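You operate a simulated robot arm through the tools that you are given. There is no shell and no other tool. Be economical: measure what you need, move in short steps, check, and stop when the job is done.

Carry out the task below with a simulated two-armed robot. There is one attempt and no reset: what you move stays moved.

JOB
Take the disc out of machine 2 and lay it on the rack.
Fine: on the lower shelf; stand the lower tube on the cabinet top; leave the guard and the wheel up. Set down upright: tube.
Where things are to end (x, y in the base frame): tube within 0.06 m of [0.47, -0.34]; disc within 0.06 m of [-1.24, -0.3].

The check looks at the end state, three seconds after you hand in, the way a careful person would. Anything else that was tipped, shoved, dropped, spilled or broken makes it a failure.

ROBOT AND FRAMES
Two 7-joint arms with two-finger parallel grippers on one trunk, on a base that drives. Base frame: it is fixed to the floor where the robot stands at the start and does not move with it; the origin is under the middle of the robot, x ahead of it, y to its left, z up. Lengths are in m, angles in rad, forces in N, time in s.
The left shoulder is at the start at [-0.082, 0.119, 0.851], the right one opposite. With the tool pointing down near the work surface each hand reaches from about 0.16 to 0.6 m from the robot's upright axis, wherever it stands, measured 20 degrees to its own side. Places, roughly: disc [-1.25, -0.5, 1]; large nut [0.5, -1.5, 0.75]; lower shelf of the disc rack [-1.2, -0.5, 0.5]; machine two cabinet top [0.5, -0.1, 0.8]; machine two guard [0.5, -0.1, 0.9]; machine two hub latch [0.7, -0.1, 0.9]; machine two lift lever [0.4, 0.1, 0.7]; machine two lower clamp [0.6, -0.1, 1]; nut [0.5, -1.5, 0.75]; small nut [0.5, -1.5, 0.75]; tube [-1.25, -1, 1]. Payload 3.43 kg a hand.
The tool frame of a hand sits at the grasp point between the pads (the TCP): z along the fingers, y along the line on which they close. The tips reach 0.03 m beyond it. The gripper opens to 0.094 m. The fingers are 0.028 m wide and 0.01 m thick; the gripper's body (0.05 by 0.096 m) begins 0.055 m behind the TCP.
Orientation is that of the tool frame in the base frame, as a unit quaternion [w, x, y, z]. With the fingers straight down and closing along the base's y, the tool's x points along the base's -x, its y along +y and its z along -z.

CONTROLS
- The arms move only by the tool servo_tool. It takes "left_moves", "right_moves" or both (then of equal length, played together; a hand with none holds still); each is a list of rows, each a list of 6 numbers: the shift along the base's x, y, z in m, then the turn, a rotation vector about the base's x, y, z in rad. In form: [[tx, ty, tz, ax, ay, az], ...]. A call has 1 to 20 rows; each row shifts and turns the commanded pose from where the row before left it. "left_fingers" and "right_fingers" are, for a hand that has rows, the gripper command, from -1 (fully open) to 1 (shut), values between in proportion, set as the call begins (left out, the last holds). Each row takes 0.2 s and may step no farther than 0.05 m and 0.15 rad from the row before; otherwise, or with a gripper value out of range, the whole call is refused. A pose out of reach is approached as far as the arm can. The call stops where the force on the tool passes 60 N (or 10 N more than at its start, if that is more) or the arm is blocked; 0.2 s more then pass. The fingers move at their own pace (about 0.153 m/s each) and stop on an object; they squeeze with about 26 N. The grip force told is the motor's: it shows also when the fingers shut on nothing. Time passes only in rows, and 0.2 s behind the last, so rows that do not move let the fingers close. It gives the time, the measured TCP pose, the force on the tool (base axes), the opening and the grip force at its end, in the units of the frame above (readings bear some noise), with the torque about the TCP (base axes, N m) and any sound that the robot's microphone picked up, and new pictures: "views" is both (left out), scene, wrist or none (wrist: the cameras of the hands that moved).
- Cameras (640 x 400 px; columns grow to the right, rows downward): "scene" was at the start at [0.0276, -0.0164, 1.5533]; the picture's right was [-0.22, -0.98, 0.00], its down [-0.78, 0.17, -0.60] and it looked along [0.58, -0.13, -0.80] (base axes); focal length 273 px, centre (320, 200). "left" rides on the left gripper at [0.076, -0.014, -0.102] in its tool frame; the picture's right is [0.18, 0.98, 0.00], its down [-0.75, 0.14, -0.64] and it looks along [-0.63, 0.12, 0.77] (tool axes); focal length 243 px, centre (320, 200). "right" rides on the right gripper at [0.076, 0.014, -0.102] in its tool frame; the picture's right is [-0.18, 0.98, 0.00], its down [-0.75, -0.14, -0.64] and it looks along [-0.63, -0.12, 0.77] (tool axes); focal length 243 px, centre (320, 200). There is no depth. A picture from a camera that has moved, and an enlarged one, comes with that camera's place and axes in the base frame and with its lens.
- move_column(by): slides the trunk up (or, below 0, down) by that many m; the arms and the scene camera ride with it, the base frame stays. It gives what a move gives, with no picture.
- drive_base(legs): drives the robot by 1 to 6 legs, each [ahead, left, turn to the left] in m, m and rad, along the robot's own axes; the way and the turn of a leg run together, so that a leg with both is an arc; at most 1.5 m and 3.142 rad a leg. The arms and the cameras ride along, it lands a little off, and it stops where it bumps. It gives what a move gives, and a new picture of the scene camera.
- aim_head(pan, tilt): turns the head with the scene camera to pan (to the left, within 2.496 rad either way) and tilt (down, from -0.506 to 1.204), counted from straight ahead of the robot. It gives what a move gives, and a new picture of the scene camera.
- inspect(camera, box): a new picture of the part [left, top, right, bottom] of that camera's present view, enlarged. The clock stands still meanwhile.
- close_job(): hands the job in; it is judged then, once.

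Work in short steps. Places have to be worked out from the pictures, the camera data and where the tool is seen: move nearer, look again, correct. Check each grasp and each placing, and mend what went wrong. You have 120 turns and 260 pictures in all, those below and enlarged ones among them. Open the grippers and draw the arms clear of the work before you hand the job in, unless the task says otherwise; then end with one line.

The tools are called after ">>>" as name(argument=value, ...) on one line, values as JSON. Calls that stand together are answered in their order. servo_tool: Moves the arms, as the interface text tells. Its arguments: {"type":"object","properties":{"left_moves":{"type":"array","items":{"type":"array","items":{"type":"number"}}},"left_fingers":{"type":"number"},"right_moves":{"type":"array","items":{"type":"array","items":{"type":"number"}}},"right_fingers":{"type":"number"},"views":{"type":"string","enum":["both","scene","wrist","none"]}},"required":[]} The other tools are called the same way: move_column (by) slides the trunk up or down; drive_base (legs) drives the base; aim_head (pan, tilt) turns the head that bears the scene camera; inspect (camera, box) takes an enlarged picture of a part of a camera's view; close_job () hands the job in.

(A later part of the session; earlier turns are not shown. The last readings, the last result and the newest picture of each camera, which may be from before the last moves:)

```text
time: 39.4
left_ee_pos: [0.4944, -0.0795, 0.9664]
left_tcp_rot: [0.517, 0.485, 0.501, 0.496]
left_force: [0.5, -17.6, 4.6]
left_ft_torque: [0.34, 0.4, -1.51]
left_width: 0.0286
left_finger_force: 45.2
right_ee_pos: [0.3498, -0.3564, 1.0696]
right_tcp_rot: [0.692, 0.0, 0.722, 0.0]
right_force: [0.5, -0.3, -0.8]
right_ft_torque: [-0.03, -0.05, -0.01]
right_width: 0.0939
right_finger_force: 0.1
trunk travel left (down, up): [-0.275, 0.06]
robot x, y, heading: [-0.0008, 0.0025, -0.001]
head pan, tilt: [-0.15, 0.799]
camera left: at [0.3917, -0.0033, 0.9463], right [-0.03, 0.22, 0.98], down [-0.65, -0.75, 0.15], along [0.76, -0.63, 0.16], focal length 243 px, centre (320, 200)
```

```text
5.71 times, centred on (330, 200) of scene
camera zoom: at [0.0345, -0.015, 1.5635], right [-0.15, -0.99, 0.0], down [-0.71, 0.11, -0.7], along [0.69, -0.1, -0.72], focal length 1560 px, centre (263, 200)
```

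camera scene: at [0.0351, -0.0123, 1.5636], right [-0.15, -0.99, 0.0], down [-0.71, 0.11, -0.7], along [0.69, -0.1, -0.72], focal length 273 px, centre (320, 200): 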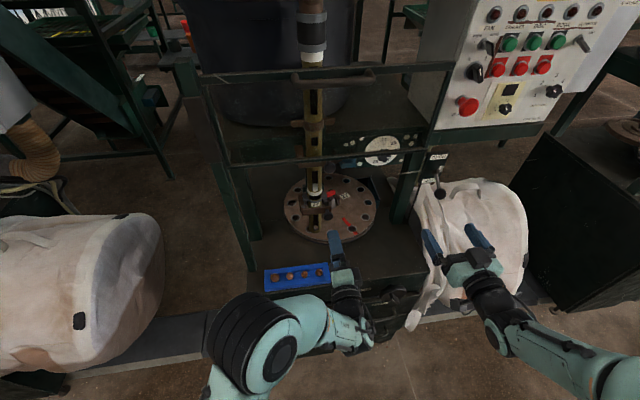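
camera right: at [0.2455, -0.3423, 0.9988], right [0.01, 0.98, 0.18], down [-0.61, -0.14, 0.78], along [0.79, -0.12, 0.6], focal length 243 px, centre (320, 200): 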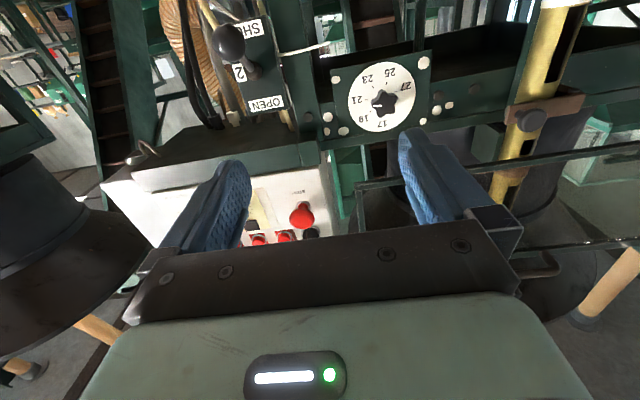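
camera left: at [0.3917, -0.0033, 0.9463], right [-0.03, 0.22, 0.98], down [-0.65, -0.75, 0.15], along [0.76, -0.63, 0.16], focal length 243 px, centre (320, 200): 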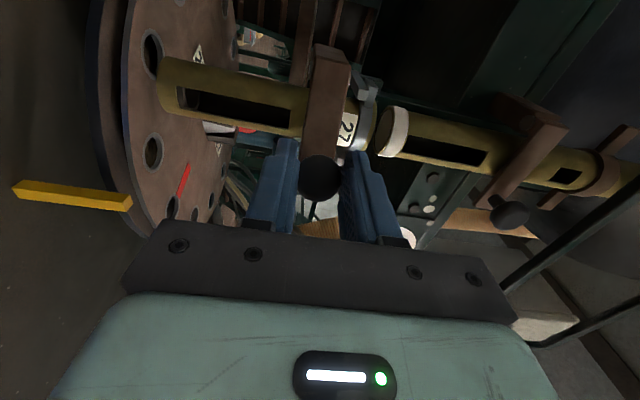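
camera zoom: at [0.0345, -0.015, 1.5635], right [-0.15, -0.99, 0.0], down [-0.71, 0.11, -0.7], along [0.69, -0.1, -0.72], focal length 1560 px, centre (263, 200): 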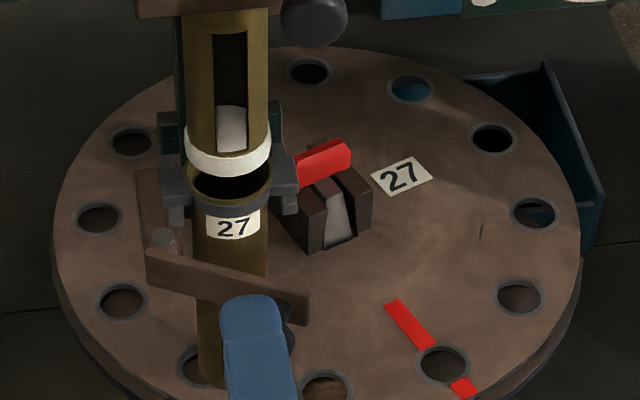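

The bar is opening (~30°) and the tube stays. Continue the arc.

>>> servo_tool(left_moves=[[-0.0048, 0.0135, 0, 0, 0, 0], [-0.0022, 0.0145, 0, 0, 0, 0], [0.0006, 0.0152, 0, 0, 0, 0], [0.003, 0.015, 0, 0, 0, 0]], views="wrist")

>>> inspect(camera="scene", box=[280, 165, 380, 235])

```text
time: 40.4
left_ee_pos: [0.496, -0.0092, 0.9681]
left_tcp_rot: [0.513, 0.478, 0.507, 0.502]
left_force: [0.7, -0.4, -0.3]
left_ft_torque: [0.0, 0.0, 0.0]
left_width: 0.0001
left_finger_force: 33.1
right_ee_pos: [0.3531, -0.3533, 1.0709]
right_tcp_rot: [0.692, -0.002, 0.722, 0.001]
right_force: [0.3, 0.1, 0.0]
right_ft_torque: [0.02, 0.0, -0.01]
right_width: 0.0942
right_finger_force: 0.0
trunk travel left (down, up): [-0.275, 0.06]
robot x, y, heading: [-0.0018, 0.0014, 0.006]
head pan, tilt: [-0.15, 0.799]
camera left: at [0.3915, 0.0637, 0.9469], right [-0.04, 0.22, 0.97], down [-0.63, -0.76, 0.15], along [0.77, -0.61, 0.17], focal length 243 px, centre (320, 200)
```

left: 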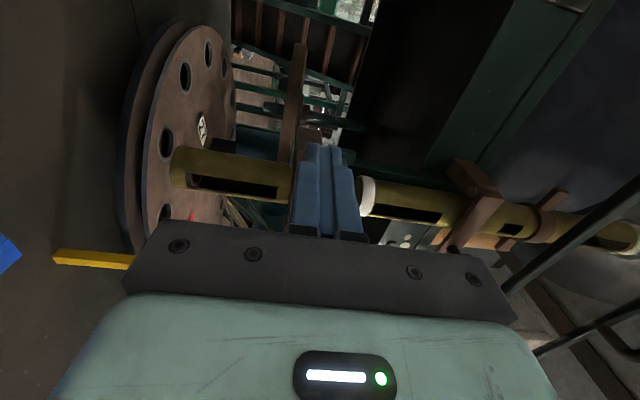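

```text
5.71 times, centred on (330, 200) of scene
camera zoom: at [0.0365, -0.01, 1.5637], right [-0.15, -0.99, 0.0], down [-0.71, 0.1, -0.7], along [0.69, -0.1, -0.72], focal length 1560 px, centre (263, 200)
```

zoom: 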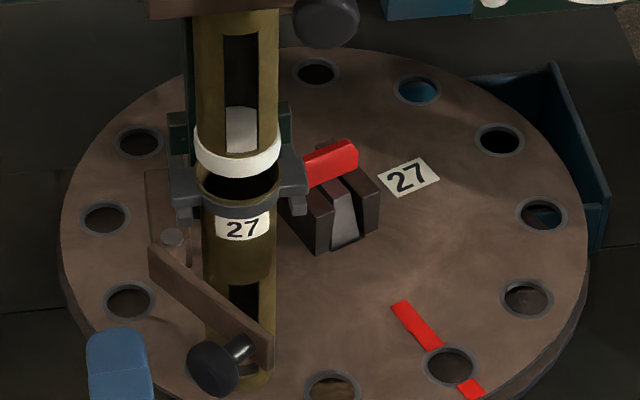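

The ball slipped out but the bar stays open ~65°. I'll go round to its −y side with closed fingers and push it farther to +y.

>>> servo_tool(left_moves=[[-0.04, 0, 0, 0, 0, 0], [-0.035, -0.02, 0, 0, 0, 0], [0, -0.045, 0, 0, 0, 0], [0, -0.045, 0, 0, 0, 0], [0.03, -0.003, 0, 0, 0, 0], [0.045, 0, 0, 0, 0, 0]], left_fingers=1, views="none")

>>> servo_tool(left_moves=[[0, 0.02, 0, 0, 0, 0], [0, 0.02, 0, 0, 0, 0], [0, 0.02, 0, 0, 0, 0], [0, 0.02, 0, 0, 0, 0], [0, 0.02, 0, 0, 0, 0], [0, 0.02, 0, 0, 0, 0], [0, 0.02, 0, 0, 0, 0]], views="wrist")

>>> inspect(camera="scene", box=[270, 165, 370, 235])

```text
time: 41.8
left_ee_pos: [0.4983, -0.1267, 0.9656]
left_tcp_rot: [0.515, 0.482, 0.503, 0.499]
left_force: [-0.5, 0.0, -0.1]
left_ft_torque: [0.02, -0.02, 0.0]
left_width: 0.0001
left_finger_force: 33.3
right_ee_pos: [0.3513, -0.3556, 1.0697]
right_tcp_rot: [0.691, 0.0, 0.723, 0.0]
right_force: [-0.3, -0.5, 0.0]
right_ft_torque: [0.01, 0.04, -0.02]
right_width: 0.0938
right_finger_force: 0.1
trunk travel left (down, up): [-0.275, 0.06]
robot x, y, heading: [-0.003, -0.0017, 0.001]
head pan, tilt: [-0.15, 0.799]
```

```text
time: 43.4
left_ee_pos: [0.49, -0.0139, 0.9676]
left_tcp_rot: [0.526, 0.494, 0.494, 0.486]
left_force: [-11.6, -54.5, -9.1]
left_ft_torque: [-0.04, 0.28, -1.52]
left_width: 0.0001
left_finger_force: 32.7
right_ee_pos: [0.3491, -0.363, 1.0678]
right_tcp_rot: [0.692, 0.004, 0.722, 0.0]
right_force: [0.1, 0.8, 0.6]
right_ft_torque: [0.03, -0.02, -0.02]
right_width: 0.0939
right_finger_force: 0.0
trunk travel left (down, up): [-0.275, 0.06]
robot x, y, heading: [-0.0014, -0.0018, 0.0]
head pan, tilt: [-0.15, 0.799]
camera left: at [0.3902, 0.0657, 0.9479], right [-0.02, 0.22, 0.97], down [-0.68, -0.72, 0.15], along [0.74, -0.66, 0.16], focal length 243 px, centre (320, 200)
```

left: 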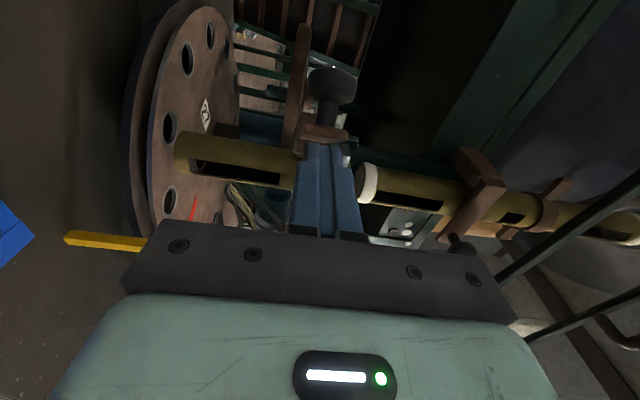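

```text
5.71 times, centred on (320, 200) of scene
camera zoom: at [0.0334, -0.0221, 1.5634], right [-0.15, -0.99, -0.01], down [-0.71, 0.11, -0.7], along [0.69, -0.1, -0.72], focal length 1560 px, centre (320, 200)
```

zoom: 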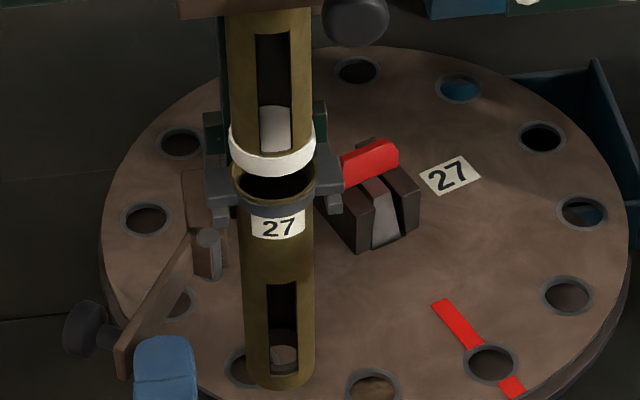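

Bar is fully open (hard stop) and clears the tube. Tube axis ≈(0.587,−0.078), bottom z≈0.852, dia 0.036. Retreat the left hand, and bring the right hand to a pre-grasp (30° down, yawed 0.4 left).

>>> servo_tool(left_moves=[[-0.02, -0.006, 0, 0, 0, 0], [-0.045, 0, 0, 0, 0, 0], [-0.045, 0.02, 0, 0, 0, 0], [0, 0.045, 0, 0, 0, 0], [0, 0.045, 0, 0, 0, 0], [-0.02, 0.045, 0, 0, 0, 0], [-0.02, 0.03, 0, 0, 0, 0], [0, 0, 0, 0, 0, 0], [0, 0, 0, 0, 0, 0], [0, 0, 0, 0, 0, 0], [0, 0, 0, 0, 0, 0]], right_moves=[[0, 0, 0, 0, 0, 0], [0, 0, 0, 0, 0, 0], [0, 0, 0, 0, 0, 0], [0, 0, 0, 0, 0.12, 0], [0, 0.02, -0.01, 0, 0.12, 0], [0.02, 0.03, -0.01, 0, 0.12, 0], [0.02, 0.035, -0.01, 0, 0.12, 0], [0.02, 0.035, -0.01, 0, 0, 0.134], [0.02, 0.035, -0.01, 0, 0, 0.134], [0.02, 0.035, -0.015, 0, 0, 0.134], [0.02, 0.02, -0.015, 0, 0, 0]], right_fingers=-0.277)

>>> inspect(camera="scene", box=[260, 165, 400, 265])

```text
time: 45.8
left_ee_pos: [0.3829, 0.1235, 0.9639]
left_tcp_rot: [0.516, 0.481, 0.503, 0.499]
left_force: [0.0, 0.5, 1.2]
left_ft_torque: [-0.01, 0.02, -0.04]
left_width: 0.0002
left_finger_force: 33.1
left hand out of reach, approached as far as the arm can: row 6, 7
right_ee_pos: [0.4694, -0.1439, 0.9881]
right_tcp_rot: [0.489, -0.174, 0.849, 0.1]
right_force: [-0.7, -0.7, -0.2]
right_ft_torque: [0.03, -0.02, -0.02]
right_width: 0.0598
right_finger_force: 0.1
trunk travel left (down, up): [-0.275, 0.06]
robot x, y, heading: [-0.0029, -0.0012, 0.003]
head pan, tilt: [-0.15, 0.799]
camera scene: at [0.0358, -0.0117, 1.5636], right [-0.15, -0.99, 0.0], down [-0.71, 0.11, -0.7], along [0.69, -0.1, -0.72], focal length 273 px, centre (320, 200)
camera right: at [0.348, -0.1806, 0.9738], right [-0.3, 0.94, 0.16], down [-0.11, -0.2, 0.97], along [0.95, 0.27, 0.16], focal length 243 px, centre (320, 200)
camera left: at [0.28, 0.198, 0.9443], right [-0.03, 0.22, 0.97], down [-0.64, -0.75, 0.15], along [0.77, -0.62, 0.16], focal length 243 px, centre (320, 200)
```

scene: 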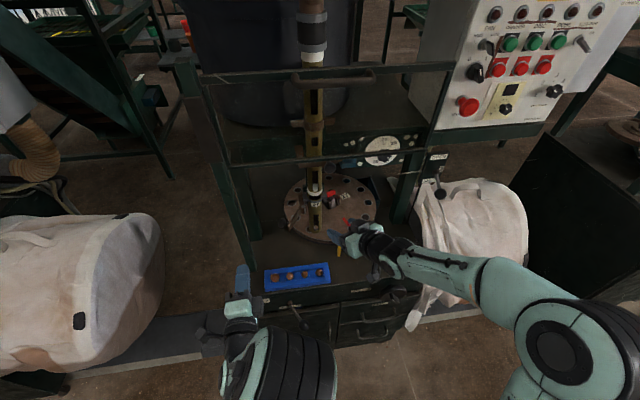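
right: 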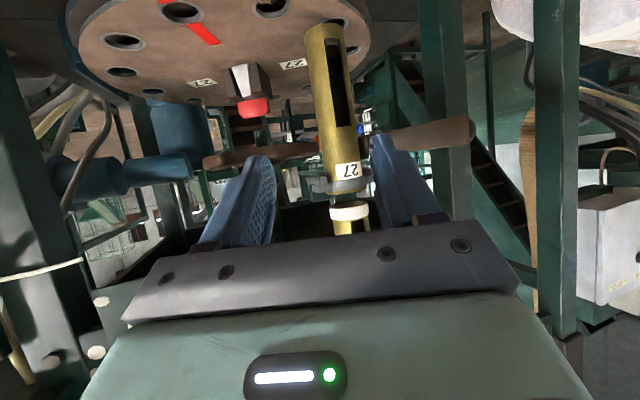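
left: 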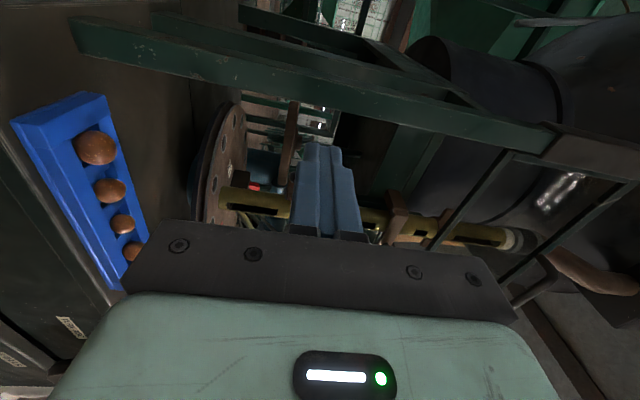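

```text
4.00 times, centred on (330, 215) of scene
camera zoom: at [0.0358, -0.0117, 1.5636], right [-0.15, -0.99, 0.0], down [-0.71, 0.11, -0.7], along [0.69, -0.1, -0.72], focal length 1092 px, centre (280, 140)
```

zoom: 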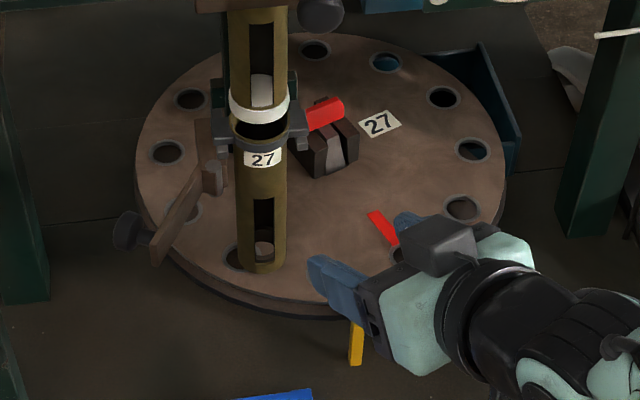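

Tube position confirmed (0.587,−0.080). Approach along the tool axis and close on the tube at z≈0.925.

>>> servo_tool(right_moves=[[0.027, 0.018, -0.012, 0, 0, 0], [0.027, 0.02, -0.011, 0, 0, 0], [0.02, 0.0085, -0.0125, 0, 0, 0], [0.02, 0.0085, -0.0125, 0, 0, 0], [0.022, 0.009, -0.0135, 0, 0, 0]], views="wrist")

>>> inspect(camera="scene", box=[260, 165, 400, 265])

```text
time: 47.0
left_ee_pos: [0.3832, 0.1236, 0.9656]
left_tcp_rot: [0.515, 0.482, 0.503, 0.5]
left_force: [0.9, -0.1, 0.7]
left_ft_torque: [0.01, 0.01, -0.03]
left_width: 0.0001
left_finger_force: 33.8
right_ee_pos: [0.5862, -0.0835, 0.9289]
right_tcp_rot: [0.49, -0.172, 0.849, 0.099]
right_force: [0.4, -0.9, -0.7]
right_ft_torque: [-0.01, -0.03, -0.01]
right_width: 0.0602
right_finger_force: 0.0
trunk travel left (down, up): [-0.275, 0.06]
robot x, y, heading: [-0.0012, -0.0008, -0.002]
head pan, tilt: [-0.15, 0.799]
camera right: at [0.4646, -0.12, 0.9151], right [-0.3, 0.94, 0.16], down [-0.11, -0.2, 0.97], along [0.95, 0.27, 0.16], focal length 243 px, centre (320, 200)
```

right: 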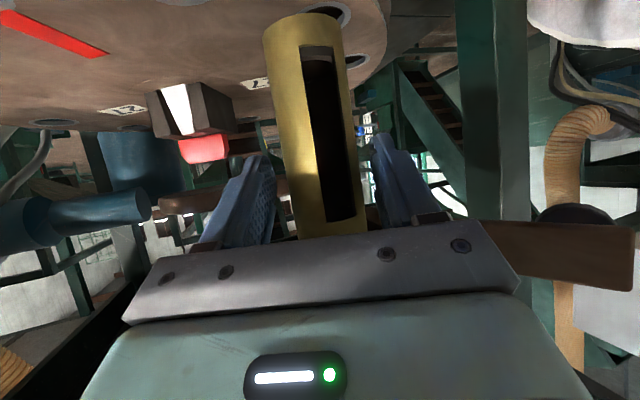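

```text
4.00 times, centred on (330, 215) of scene
camera zoom: at [0.0359, -0.0122, 1.5636], right [-0.15, -0.99, 0.0], down [-0.71, 0.11, -0.7], along [0.69, -0.1, -0.72], focal length 1092 px, centre (280, 140)
```

zoom: 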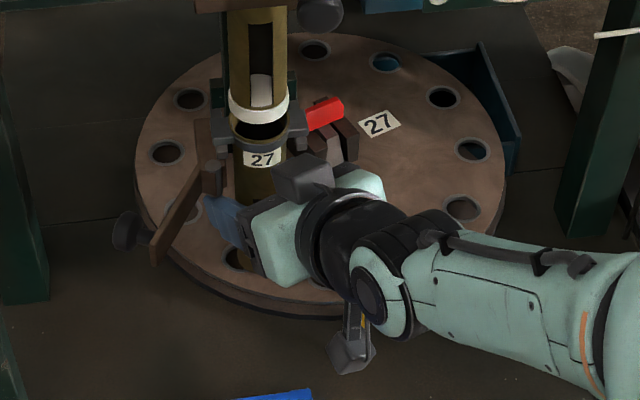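

Tube is between the fingers. Close.

>>> servo_tool(right_moves=[[0, 0, 0, 0, 0, 0], [0, 0, 0, 0, 0, 0], [0, 0, 0, 0, 0, 0]], right_fingers=1, views="wrist")

```text
time: 47.8
left_ee_pos: [0.3826, 0.1223, 0.9647]
left_tcp_rot: [0.515, 0.482, 0.503, 0.5]
left_force: [0.3, -0.4, 0.0]
left_ft_torque: [0.01, 0.0, -0.01]
left_width: 0.0
left_finger_force: 33.0
right_ee_pos: [0.5858, -0.0835, 0.9303]
right_tcp_rot: [0.49, -0.173, 0.849, 0.099]
right_force: [-0.6, -0.2, 0.5]
right_ft_torque: [0.15, 0.02, 0.02]
right_width: 0.042
right_finger_force: 26.3
trunk travel left (down, up): [-0.275, 0.06]
robot x, y, heading: [0.0001, 0.0027, 0.001]
head pan, tilt: [-0.15, 0.799]
camera right: at [0.4639, -0.1201, 0.9154], right [-0.3, 0.94, 0.16], down [-0.11, -0.2, 0.97], along [0.95, 0.27, 0.16], focal length 243 px, centre (320, 200)
```

right: 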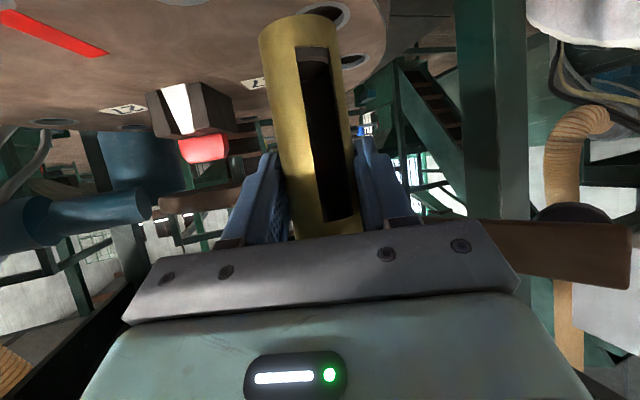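

Gripped (0.042). Lift a hair (6 mm) to unload the ears, then check.

>>> servo_tool(right_moves=[[0, 0, 0.003, 0, 0, 0], [0, 0, 0.003, 0, 0, 0]], views="none")

>>> inspect(camera="scene", box=[295, 175, 345, 210])

>>> inspect(camera="left", box=[200, 120, 440, 270])

```text
time: 48.4
left_ee_pos: [0.3828, 0.1225, 0.9645]
left_tcp_rot: [0.514, 0.481, 0.503, 0.501]
left_force: [1.1, -0.5, -0.4]
left_ft_torque: [-0.02, 0.0, 0.01]
left_width: 0.0
left_finger_force: 33.7
right_ee_pos: [0.5862, -0.0835, 0.9351]
right_tcp_rot: [0.489, -0.173, 0.849, 0.099]
right_force: [0.5, -0.2, -1.9]
right_ft_torque: [-0.02, -0.01, -0.01]
right_width: 0.0415
right_finger_force: 25.9
trunk travel left (down, up): [-0.275, 0.06]
robot x, y, heading: [0.0001, -0.0008, 0.004]
head pan, tilt: [-0.15, 0.799]
```

```text
11.43 times, centred on (320, 192) of scene
camera zoom: at [0.0353, -0.0123, 1.5636], right [-0.15, -0.99, 0.0], down [-0.71, 0.11, -0.7], along [0.69, -0.1, -0.72], focal length 3119 px, centre (320, 286)
```

zoom: 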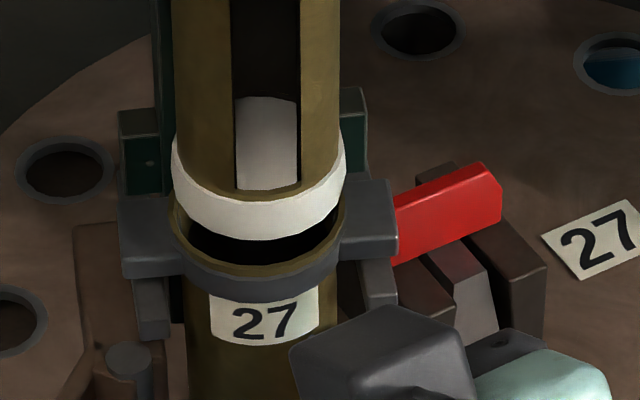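

```text
2.67 times, centred on (320, 195) of left
camera zoom: at [0.2796, 0.1977, 0.9444], right [-0.03, 0.22, 0.97], down [-0.64, -0.75, 0.15], along [0.77, -0.62, 0.16], focal length 647 px, centre (320, 213)
```

zoom: 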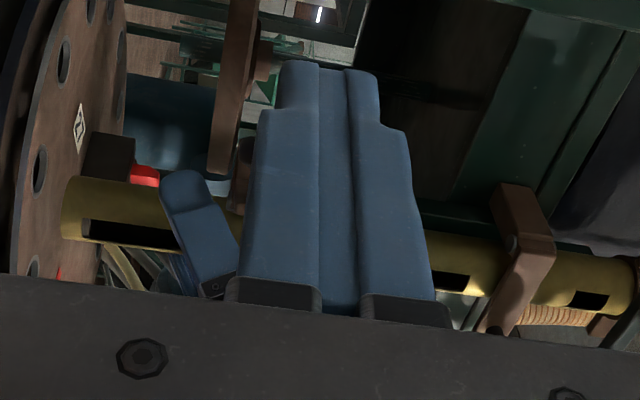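

It lifts freely (≈2 N weight). Now draw it straight out toward the robot.

>>> servo_tool(right_moves=[[-0.008, 0, 0, 0, 0, 0], [-0.008, 0, 0, 0, 0, 0], [-0.01, 0, 0, 0, 0, 0]], views="none")

>>> inspect(camera="scene", box=[280, 165, 360, 221])

```text
time: 49.2
left_ee_pos: [0.3833, 0.123, 0.9665]
left_tcp_rot: [0.515, 0.481, 0.504, 0.5]
left_force: [0.3, 0.1, 0.4]
left_ft_torque: [0.02, -0.02, -0.02]
left_width: 0.0003
left_finger_force: 33.3
right_ee_pos: [0.5604, -0.0822, 0.9356]
right_tcp_rot: [0.49, -0.174, 0.848, 0.1]
right_force: [-0.3, -0.4, -2.4]
right_ft_torque: [0.02, 0.02, 0.02]
right_width: 0.0416
right_finger_force: 25.8
trunk travel left (down, up): [-0.275, 0.06]
robot x, y, heading: [0.0014, 0.0002, -0.0]
head pan, tilt: [-0.15, 0.799]
```

```text
7.14 times, centred on (320, 193) of scene
camera zoom: at [0.035, -0.0121, 1.5636], right [-0.15, -0.99, 0.0], down [-0.71, 0.11, -0.7], along [0.69, -0.1, -0.72], focal length 1950 px, centre (320, 250)
```

zoom: 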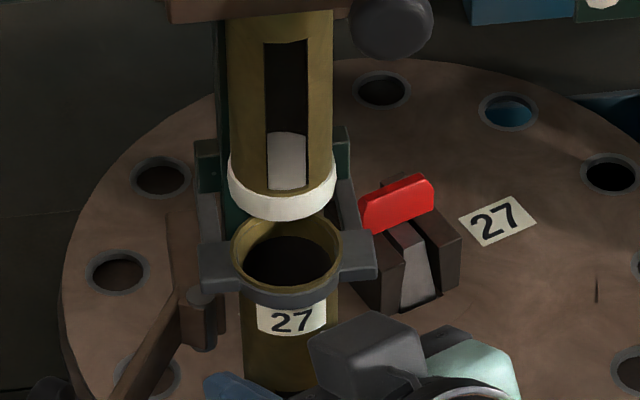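

Sliding out freely. Continue out, then across to above (0.47, −0.34).

>>> servo_tool(right_moves=[[-0.02, -0.006, 0, 0, 0, 0], [-0.02, -0.006, 0, 0, 0, 0], [-0.025, -0.01, 0, 0, 0, 0], [-0.025, -0.03, 0, 0, 0, 0], [0, -0.04, 0, 0, 0, 0], [0, -0.04, 0, 0, 0, 0], [0, -0.04, 0, 0, 0, 0], [0, -0.04, 0, 0, 0, 0], [0, -0.045, 0, 0, 0, 0]])

>>> inspect(camera="scene", box=[320, 150, 480, 290])

```text
time: 51.2
left_ee_pos: [0.3825, 0.1227, 0.9661]
left_tcp_rot: [0.515, 0.482, 0.503, 0.499]
left_force: [0.1, 0.1, -0.1]
left_ft_torque: [-0.01, 0.02, 0.03]
left_width: 0.0
left_finger_force: 32.7
right_ee_pos: [0.4711, -0.3382, 0.9336]
right_tcp_rot: [0.489, -0.174, 0.849, 0.101]
right_force: [0.4, 0.6, -1.9]
right_ft_torque: [0.0, -0.01, 0.01]
right_width: 0.0413
right_finger_force: 26.3
trunk travel left (down, up): [-0.275, 0.06]
robot x, y, heading: [0.0, -0.0017, -0.002]
head pan, tilt: [-0.15, 0.799]
camera scene: at [0.0353, -0.0132, 1.5636], right [-0.15, -0.99, 0.0], down [-0.71, 0.11, -0.7], along [0.69, -0.1, -0.72], focal length 273 px, centre (320, 200)
camera right: at [0.3478, -0.3751, 0.9196], right [-0.3, 0.94, 0.16], down [-0.11, -0.2, 0.97], along [0.95, 0.27, 0.16], focal length 243 px, centre (320, 200)
```

scene: 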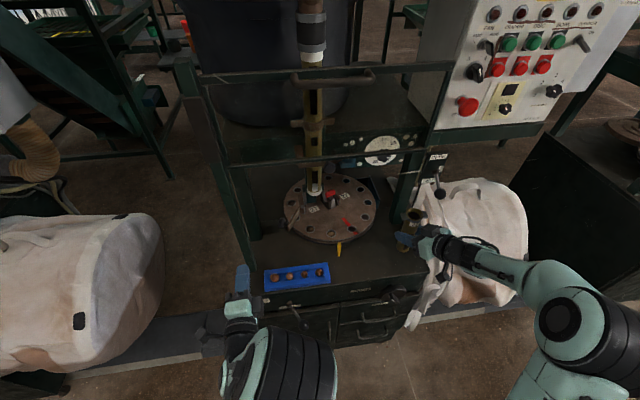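
right: 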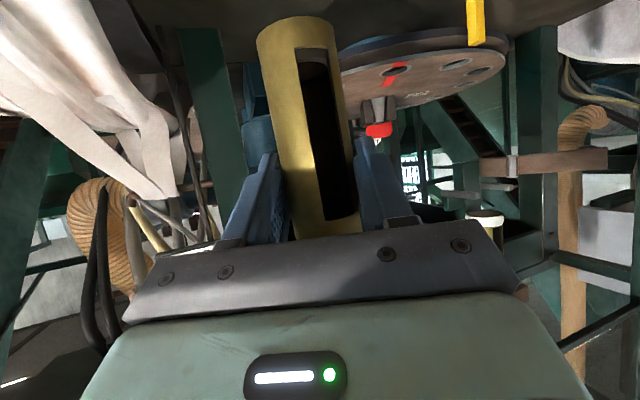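

```text
2.86 times, centred on (400, 220) of scene
camera zoom: at [0.0353, -0.0132, 1.5636], right [-0.15, -0.99, 0.0], down [-0.71, 0.11, -0.7], along [0.69, -0.1, -0.72], focal length 780 px, centre (91, 143)
```

zoom: 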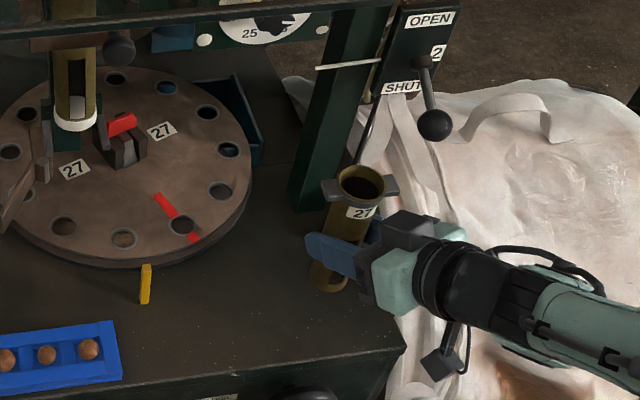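

Tube upright above the spot. Lower 5 cm, then in small steps until contact.

>>> servo_tool(right_moves=[[0, 0, -0.02, 0, 0, 0], [0, 0, -0.02, 0, 0, 0], [0, 0, -0.01, 0, 0, 0]], views="none")

>>> servo_tool(right_moves=[[0, 0, -0.004, 0, 0, 0], [0, 0, -0.004, 0, 0, 0]], views="scene")

>>> inspect(camera="scene", box=[360, 190, 440, 250])

```text
time: 52.0
left_ee_pos: [0.383, 0.1229, 0.9653]
left_tcp_rot: [0.515, 0.481, 0.504, 0.499]
left_force: [0.3, -0.1, -0.2]
left_ft_torque: [0.03, 0.0, 0.01]
left_width: 0.0001
left_finger_force: 32.8
right_ee_pos: [0.4702, -0.3389, 0.8841]
right_tcp_rot: [0.49, -0.172, 0.849, 0.099]
right_force: [-0.4, -0.5, -2.9]
right_ft_torque: [0.0, 0.01, 0.01]
right_width: 0.0415
right_finger_force: 26.2
trunk travel left (down, up): [-0.275, 0.06]
robot x, y, heading: [0.0005, 0.0018, 0.001]
head pan, tilt: [-0.15, 0.799]
```

```text
time: 52.6
left_ee_pos: [0.3831, 0.1224, 0.9655]
left_tcp_rot: [0.515, 0.482, 0.503, 0.5]
left_force: [-0.1, -0.8, -0.3]
left_ft_torque: [-0.01, -0.02, 0.02]
left_width: 0.0
left_finger_force: 33.3
right_ee_pos: [0.4717, -0.3384, 0.8767]
right_tcp_rot: [0.49, -0.173, 0.849, 0.099]
right_force: [0.5, -0.3, -2.4]
right_ft_torque: [-0.02, 0.0, -0.01]
right_width: 0.0413
right_finger_force: 26.0
trunk travel left (down, up): [-0.275, 0.06]
robot x, y, heading: [-0.0004, -0.0004, 0.004]
head pan, tilt: [-0.15, 0.799]
camera scene: at [0.0354, -0.0124, 1.5636], right [-0.15, -0.99, 0.0], down [-0.71, 0.11, -0.7], along [0.69, -0.1, -0.72], focal length 273 px, centre (320, 200)
```

scene: 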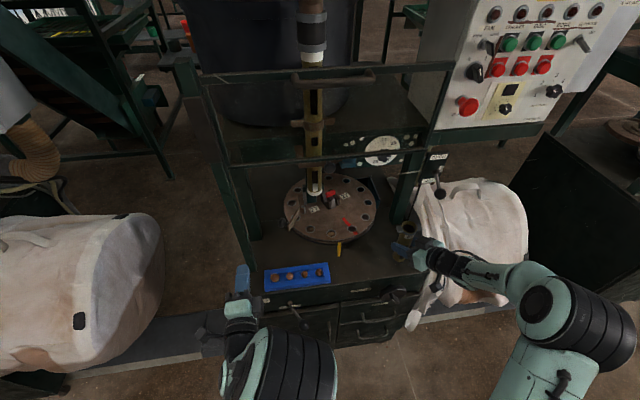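

```text
6.67 times, centred on (400, 220) of scene
camera zoom: at [0.0354, -0.0124, 1.5636], right [-0.15, -0.99, 0.0], down [-0.71, 0.11, -0.7], along [0.69, -0.1, -0.72], focal length 1820 px, centre (-213, 67)
```

zoom: 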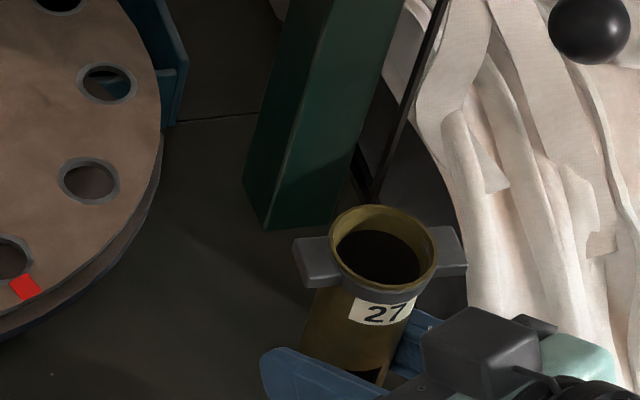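

No contact yet (tube bottom ≈0.80). Keep lowering in 3 mm rows.

>>> servo_tool(right_moves=[[0, 0, -0.003, 0, 0, 0], [0, 0, -0.003, 0, 0, 0]], views="none")

>>> servo_tool(right_moves=[[0, 0, -0.003, 0, 0, 0], [0, 0, -0.003, 0, 0, 0]], views="none")

>>> servo_tool(right_moves=[[0, 0, -0.002, 0, 0, 0], [0, 0, -0.002, 0, 0, 0]], views="wrist")

```text
time: 53.2
left_ee_pos: [0.3823, 0.1215, 0.9642]
left_tcp_rot: [0.515, 0.482, 0.503, 0.5]
left_force: [-0.5, 0.2, -0.2]
left_ft_torque: [-0.01, -0.02, -0.01]
left_width: 0.0002
left_finger_force: 33.1
right_ee_pos: [0.4698, -0.3385, 0.8692]
right_tcp_rot: [0.491, -0.173, 0.848, 0.1]
right_force: [0.8, -0.4, -1.8]
right_ft_torque: [0.02, 0.05, 0.02]
right_width: 0.0413
right_finger_force: 26.6
trunk travel left (down, up): [-0.275, 0.06]
robot x, y, heading: [-0.0008, 0.0034, 0.004]
head pan, tilt: [-0.15, 0.799]
```

```text
time: 53.8
left_ee_pos: [0.3817, 0.1229, 0.9646]
left_tcp_rot: [0.515, 0.482, 0.503, 0.5]
left_force: [-0.7, 0.1, -0.5]
left_ft_torque: [0.0, -0.03, 0.01]
left_width: 0.0
left_finger_force: 32.9
right_ee_pos: [0.4724, -0.3381, 0.8633]
right_tcp_rot: [0.49, -0.174, 0.848, 0.101]
right_force: [0.0, 1.2, -0.7]
right_ft_torque: [0.0, 0.04, -0.02]
right_width: 0.0414
right_finger_force: 25.3
trunk travel left (down, up): [-0.275, 0.06]
robot x, y, heading: [-0.0042, -0.0002, 0.003]
head pan, tilt: [-0.15, 0.799]
```

```text
time: 54.4
left_ee_pos: [0.3823, 0.1235, 0.9653]
left_tcp_rot: [0.514, 0.482, 0.504, 0.5]
left_force: [0.4, 0.2, 0.0]
left_ft_torque: [0.02, -0.04, 0.01]
left_width: 0.0
left_finger_force: 32.9
right_ee_pos: [0.4732, -0.3392, 0.861]
right_tcp_rot: [0.489, -0.173, 0.849, 0.099]
right_force: [0.1, -0.6, -2.1]
right_ft_torque: [-0.03, 0.02, 0.03]
right_width: 0.0413
right_finger_force: 26.1
trunk travel left (down, up): [-0.275, 0.06]
robot x, y, heading: [-0.0021, -0.0031, 0.005]
head pan, tilt: [-0.15, 0.799]
camera right: at [0.3502, -0.3752, 0.8465], right [-0.3, 0.94, 0.16], down [-0.11, -0.2, 0.97], along [0.95, 0.27, 0.16], focal length 243 px, centre (320, 200)
```

right: 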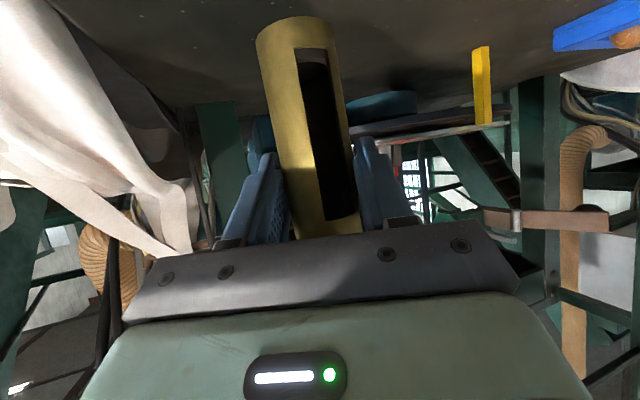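

Continue 2.5 mm steps.

>>> servo_tool(right_moves=[[0, 0, -0.0025, 0, 0, 0], [0, 0, -0.0025, 0, 0, 0]], views="none")

>>> servo_tool(right_moves=[[0, 0, -0.0025, 0, 0, 0], [0, 0, -0.0025, 0, 0, 0]], views="none")

>>> inspect(camera="right", box=[220, 0, 380, 100])

>>> inspect(camera="scene", box=[370, 200, 450, 260])

```text
time: 55.0
left_ee_pos: [0.3827, 0.1236, 0.9652]
left_tcp_rot: [0.514, 0.481, 0.503, 0.5]
left_force: [0.9, -0.5, -0.3]
left_ft_torque: [0.01, -0.02, 0.01]
left_width: 0.0001
left_finger_force: 32.8
right_ee_pos: [0.4708, -0.339, 0.8553]
right_tcp_rot: [0.49, -0.173, 0.849, 0.099]
right_force: [-0.9, 0.4, -1.5]
right_ft_torque: [0.01, 0.0, -0.05]
right_width: 0.0413
right_finger_force: 25.9
trunk travel left (down, up): [-0.275, 0.06]
robot x, y, heading: [0.001, -0.0013, 0.001]
head pan, tilt: [-0.15, 0.799]
```

```text
time: 55.6
left_ee_pos: [0.382, 0.1233, 0.9651]
left_tcp_rot: [0.514, 0.482, 0.504, 0.5]
left_force: [0.2, -0.6, 1.4]
left_ft_torque: [0.02, 0.0, 0.0]
left_width: 0.0
left_finger_force: 33.0
right_ee_pos: [0.4703, -0.3381, 0.8502]
right_tcp_rot: [0.489, -0.173, 0.849, 0.1]
right_force: [0.0, 0.6, -1.8]
right_ft_torque: [0.0, 0.0, -0.02]
right_width: 0.0413
right_finger_force: 26.1
trunk travel left (down, up): [-0.275, 0.06]
robot x, y, heading: [0.0008, 0.0045, 0.0]
head pan, tilt: [-0.15, 0.799]
```

```text
4.00 times, centred on (300, 50) of right
camera zoom: at [0.3497, -0.3748, 0.8363], right [-0.3, 0.94, 0.16], down [-0.11, -0.2, 0.97], along [0.95, 0.27, 0.16], focal length 970 px, centre (400, 800)
```

zoom: 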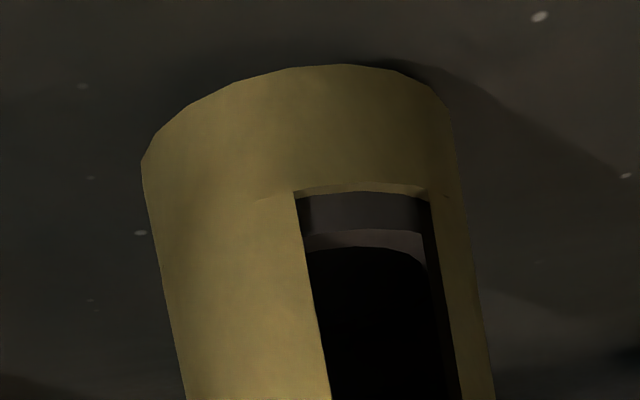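

```text
6.67 times, centred on (410, 230) of scene
camera zoom: at [0.0354, -0.0124, 1.5636], right [-0.15, -0.99, 0.0], down [-0.71, 0.11, -0.7], along [0.69, -0.1, -0.72], focal length 1820 px, centre (-280, 0)
```

zoom: 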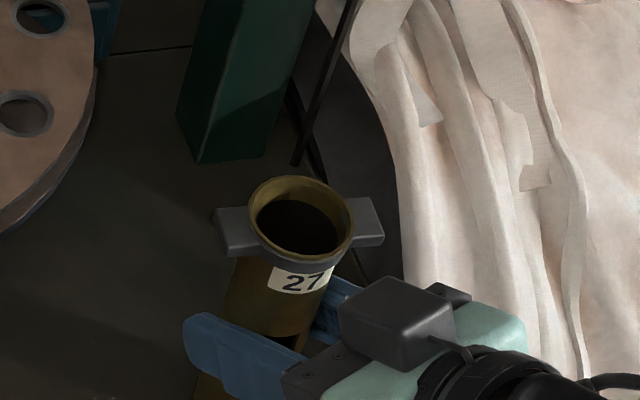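

Shadow shows it is almost touching; continue in 2 mm steps.

>>> servo_tool(right_moves=[[0, 0, -0.002, 0, 0, 0]], views="none")

>>> servo_tool(right_moves=[[0, 0, -0.002, 0, 0, 0]], views="none")

>>> servo_tool(right_moves=[[0, 0, -0.002, 0, 0, 0]], views="none")

>>> inspect(camera="right", box=[220, 0, 380, 100])

```text
time: 56.0
left_ee_pos: [0.3827, 0.1228, 0.9644]
left_tcp_rot: [0.515, 0.481, 0.504, 0.5]
left_force: [0.8, -0.1, 0.3]
left_ft_torque: [-0.02, 0.02, -0.01]
left_width: 0.0
left_finger_force: 32.9
right_ee_pos: [0.4716, -0.3401, 0.8478]
right_tcp_rot: [0.49, -0.174, 0.848, 0.1]
right_force: [-0.4, -0.2, -2.2]
right_ft_torque: [-0.04, 0.0, 0.05]
right_width: 0.0412
right_finger_force: 26.0
trunk travel left (down, up): [-0.275, 0.06]
robot x, y, heading: [-0.0002, -0.001, 0.003]
head pan, tilt: [-0.15, 0.799]
```

```text
time: 56.4
left_ee_pos: [0.3836, 0.123, 0.9657]
left_tcp_rot: [0.515, 0.481, 0.503, 0.5]
left_force: [1.3, -0.5, 0.2]
left_ft_torque: [0.0, 0.0, -0.01]
left_width: 0.0001
left_finger_force: 33.2
right_ee_pos: [0.4719, -0.3392, 0.8468]
right_tcp_rot: [0.489, -0.173, 0.849, 0.099]
right_force: [-0.6, -0.4, -2.6]
right_ft_torque: [-0.04, 0.02, -0.02]
right_width: 0.0415
right_finger_force: 26.3
trunk travel left (down, up): [-0.275, 0.06]
robot x, y, heading: [-0.002, 0.0024, 0.004]
head pan, tilt: [-0.15, 0.799]
```

```text
time: 56.8
left_ee_pos: [0.3828, 0.1233, 0.9657]
left_tcp_rot: [0.516, 0.481, 0.504, 0.499]
left_force: [0.6, -0.7, 0.5]
left_ft_torque: [0.04, 0.01, 0.0]
left_width: 0.0
left_finger_force: 33.2
right_ee_pos: [0.4712, -0.3394, 0.8463]
right_tcp_rot: [0.492, -0.173, 0.848, 0.099]
right_force: [-2.7, -1.4, 10.1]
right_ft_torque: [0.1, 0.34, 0.11]
right_width: 0.041
right_finger_force: 26.1
trunk travel left (down, up): [-0.275, 0.06]
robot x, y, heading: [0.0, 0.0054, 0.001]
head pan, tilt: [-0.15, 0.799]
```

```text
4.00 times, centred on (300, 50) of right
camera zoom: at [0.3493, -0.3759, 0.8321], right [-0.3, 0.94, 0.16], down [-0.11, -0.2, 0.97], along [0.95, 0.27, 0.17], focal length 970 px, centre (400, 800)
```

zoom: 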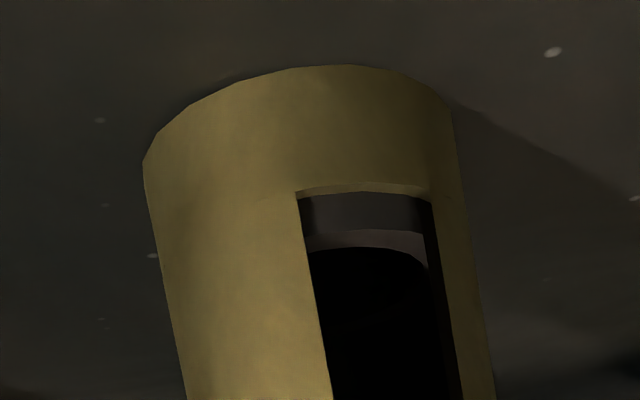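

Contact (10 N up). Open and back away along the tool axis.

>>> servo_tool(right_moves=[[0, 0, 0.001, 0, 0, 0], [0, 0, 0, 0, 0, 0], [0, 0, 0, 0, 0, 0]], right_fingers=-0.6, views="none")

>>> servo_tool(right_moves=[[-0.02, -0.0085, 0.0125, 0, 0, 0], [-0.024, -0.01, 0.015, 0, 0, 0], [-0.03, -0.013, 0.019, 0, 0, 0], [-0.02, -0.01, 0.03, 0, 0, 0]], views="both")

>>> inspect(camera="scene", box=[370, 200, 450, 260])

```text
time: 57.6
left_ee_pos: [0.3819, 0.1234, 0.966]
left_tcp_rot: [0.514, 0.482, 0.503, 0.5]
left_force: [0.4, -0.2, 0.5]
left_ft_torque: [0.0, -0.04, -0.01]
left_width: 0.0
left_finger_force: 32.9
right_ee_pos: [0.4696, -0.3389, 0.8462]
right_tcp_rot: [0.49, -0.173, 0.849, 0.099]
right_force: [0.7, 0.0, -0.1]
right_ft_torque: [0.01, -0.01, 0.01]
right_width: 0.0752
right_finger_force: 0.1
trunk travel left (down, up): [-0.275, 0.06]
robot x, y, heading: [0.0001, 0.0005, 0.002]
head pan, tilt: [-0.15, 0.799]
```

```text
time: 58.6
left_ee_pos: [0.3829, 0.1223, 0.9647]
left_tcp_rot: [0.515, 0.481, 0.504, 0.499]
left_force: [-0.9, 0.4, -0.3]
left_ft_torque: [0.01, -0.01, -0.03]
left_width: 0.0002
left_finger_force: 33.2
right_ee_pos: [0.3763, -0.3783, 0.9198]
right_tcp_rot: [0.49, -0.173, 0.848, 0.099]
right_force: [-1.0, -0.5, 0.0]
right_ft_torque: [-0.02, -0.02, -0.01]
right_width: 0.0752
right_finger_force: 0.1
trunk travel left (down, up): [-0.275, 0.06]
robot x, y, heading: [-0.0019, 0.0028, 0.003]
head pan, tilt: [-0.15, 0.799]
camera scene: at [0.0347, -0.0119, 1.5636], right [-0.15, -0.99, 0.0], down [-0.71, 0.11, -0.7], along [0.69, -0.1, -0.72], focal length 273 px, centre (320, 200)
camera right: at [0.2551, -0.4156, 0.9059], right [-0.3, 0.94, 0.16], down [-0.11, -0.2, 0.97], along [0.95, 0.28, 0.16], focal length 243 px, centre (320, 200)
```

scene: 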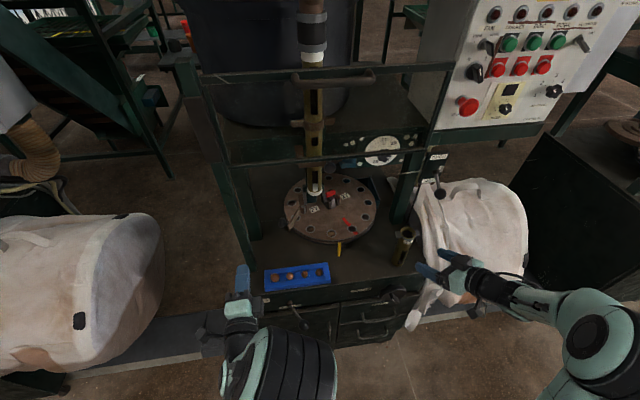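
right: 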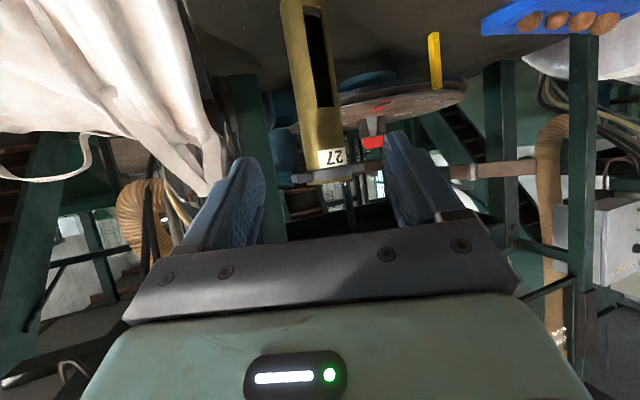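

```text
6.67 times, centred on (410, 230) of scene
camera zoom: at [0.0347, -0.0119, 1.5636], right [-0.15, -0.99, 0.0], down [-0.71, 0.11, -0.7], along [0.69, -0.1, -0.72], focal length 1820 px, centre (-280, 0)
```

zoom: 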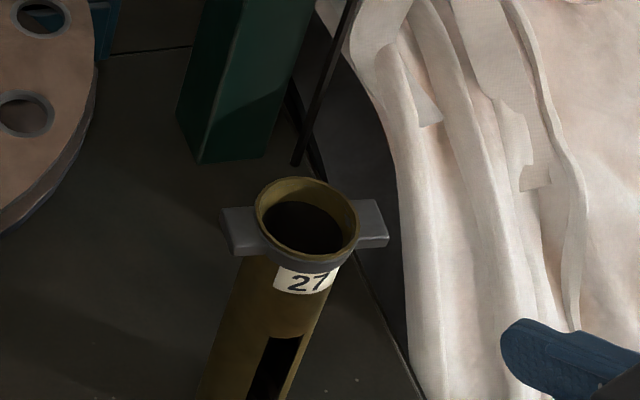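

Tube stands on the cabinet. Now inspect the hub latch and disc.

>>> inspect(camera="scene", box=[280, 165, 390, 245])

>>> inspect(camera="scene", box=[310, 180, 350, 210])

>>> inspect(camera="right", box=[320, 60, 480, 160])

```text
5.00 times, centred on (335, 205) of scene
camera zoom: at [0.0347, -0.0119, 1.5636], right [-0.15, -0.99, 0.0], down [-0.71, 0.11, -0.7], along [0.69, -0.1, -0.72], focal length 1365 px, centre (245, 175)
```

zoom: 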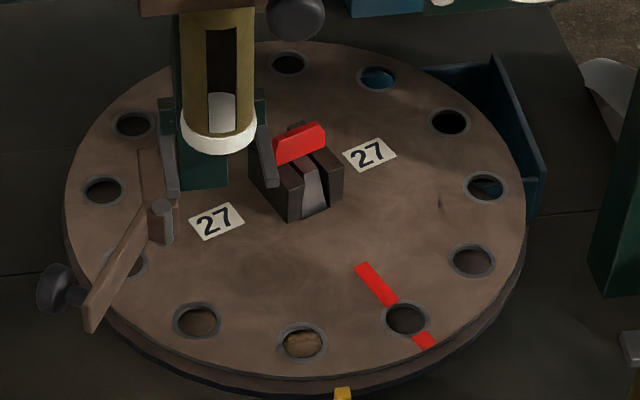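

```text
13.33 times, centred on (330, 195) of scene
camera zoom: at [0.0347, -0.0119, 1.5636], right [-0.15, -0.99, 0.0], down [-0.71, 0.11, -0.7], along [0.69, -0.1, -0.72], focal length 3639 px, centre (187, 267)
```

zoom: 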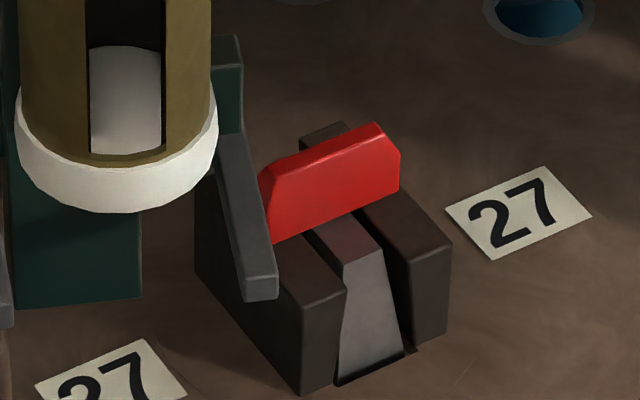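

```text
4.00 times, centred on (400, 110) of right
camera zoom: at [0.2551, -0.4156, 0.9059], right [-0.3, 0.94, 0.16], down [-0.11, -0.2, 0.97], along [0.95, 0.28, 0.16], focal length 970 px, centre (0, 560)
```

zoom: 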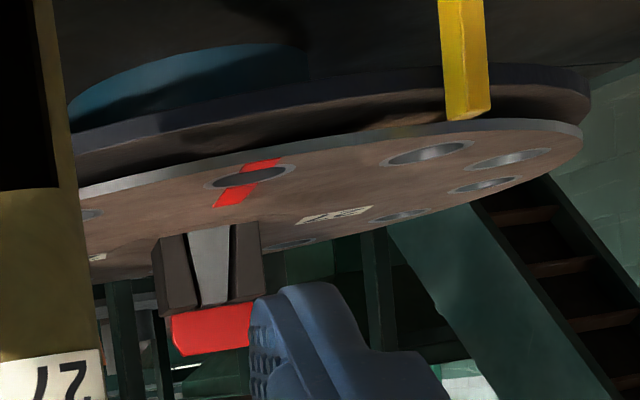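

Tube stands. Latch: red bar at ≈(0.709,−0.149,0.886) across two lugs; the disc's slot/red mark direction is ≈20° off the pointer, which matches a right-hand yaw of ~0.35. I need ~0.13 m more reach, so first fold the arms back, then drive ahead.

>>> servo_tool(left_moves=[[-0.02, 0, 0.01, -0.1428, 0, 0], [-0.02, 0, 0.01, -0.1428, 0, 0], [-0.02, 0, 0.01, -0.1428, 0, 0], [-0.02, 0.01, 0.01, -0.1428, 0, 0], [0, 0.01, 0.01, -0.1428, 0, 0], [0, 0.01, 0.01, -0.1428, 0, 0], [0, 0.01, 0, -0.1428, 0, 0], [0, 0.01, 0, -0.1428, 0, 0], [0, 0.01, 0, -0.1428, 0, 0], [0, 0.01, 0, -0.1428, 0, 0], [0, 0, 0, -0.1428, 0, 0]], right_moves=[[-0.02, 0, 0.02, 0, 0, 0], [-0.02, 0, 0.02, 0, 0, 0], [-0.02, 0, 0.02, 0, 0, 0], [-0.02, 0, 0.02, 0, 0, 0], [0, 0, 0.02, 0, 0, 0], [0, 0, 0.02, 0, 0, 0], [0, 0, 0.02, 0, 0, 0], [0, 0, 0, 0, 0, 0], [0, 0, 0, 0, 0, 0], [0, 0, 0, 0, 0, 0], [0, 0, 0, 0, 0, 0]], views="none")

>>> servo_tool(left_moves=[[-0.005, 0.005, 0, 0, 0.1428, 0], [-0.005, 0.005, 0, 0, 0.1428, 0], [-0.005, 0.005, 0, 0, 0.1428, 0], [-0.005, 0.005, 0, 0, 0.1428, 0], [-0.005, 0.005, 0, 0, 0.1428, 0], [-0.005, 0.005, 0, 0, 0.1428, 0], [-0.005, 0.005, 0, 0, 0.1428, 0], [-0.005, 0.005, 0, 0, 0.1428, 0], [-0.005, 0.005, 0, 0, 0.1428, 0], [-0.005, 0.005, 0, 0, 0.1428, 0], [-0.005, 0.005, 0, 0, 0.1428, 0]], views="scene")

```text
time: 61.0
left_ee_pos: [0.3831, 0.1328, 1.0351]
left_tcp_rot: [0.705, -0.025, 0.709, -0.003]
left_force: [-0.5, 1.2, -0.9]
left_ft_torque: [0.02, -0.04, 0.0]
left_width: 0.0
left_finger_force: 32.7
left hand out of reach, approached as far as the arm can: row 1, 2, 3, 4, 5, 6, 7, 8, 9, 10
right_ee_pos: [0.2974, -0.3803, 1.061]
right_tcp_rot: [0.491, -0.172, 0.848, 0.099]
right_force: [-0.1, -0.1, 0.1]
right_ft_torque: [-0.01, -0.02, -0.02]
right_width: 0.0754
right_finger_force: 0.1
trunk travel left (down, up): [-0.275, 0.06]
robot x, y, heading: [-0.0003, -0.0018, 0.003]
head pan, tilt: [-0.15, 0.799]
```

```text
time: 63.4
left_ee_pos: [0.3293, 0.189, 1.0326]
left_tcp_rot: [-0.004, -0.018, 1.0, 0.014]
left_force: [0.2, 0.2, 0.5]
left_ft_torque: [0.02, 0.01, -0.01]
left_width: 0.0
left_finger_force: 32.8
right_ee_pos: [0.2965, -0.3806, 1.0612]
right_tcp_rot: [0.489, -0.173, 0.849, 0.099]
right_force: [0.4, -0.1, -0.6]
right_ft_torque: [-0.01, 0.01, -0.01]
right_width: 0.0754
right_finger_force: 0.0
trunk travel left (down, up): [-0.275, 0.06]
robot x, y, heading: [-0.0016, -0.0016, 0.001]
head pan, tilt: [-0.15, 0.799]
camera scene: at [0.0359, -0.0121, 1.5636], right [-0.15, -0.99, 0.0], down [-0.71, 0.11, -0.7], along [0.69, -0.1, -0.72], focal length 273 px, centre (320, 200)
```

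scene: 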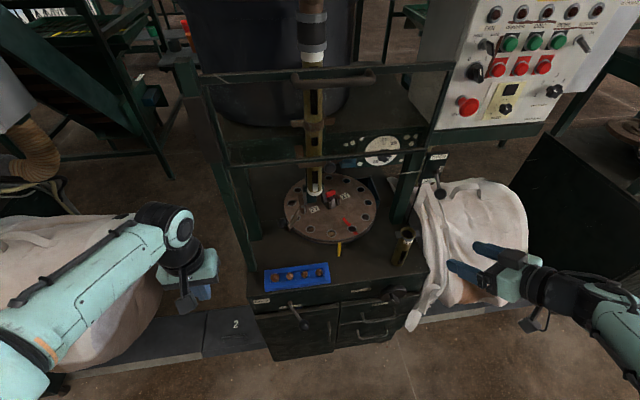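

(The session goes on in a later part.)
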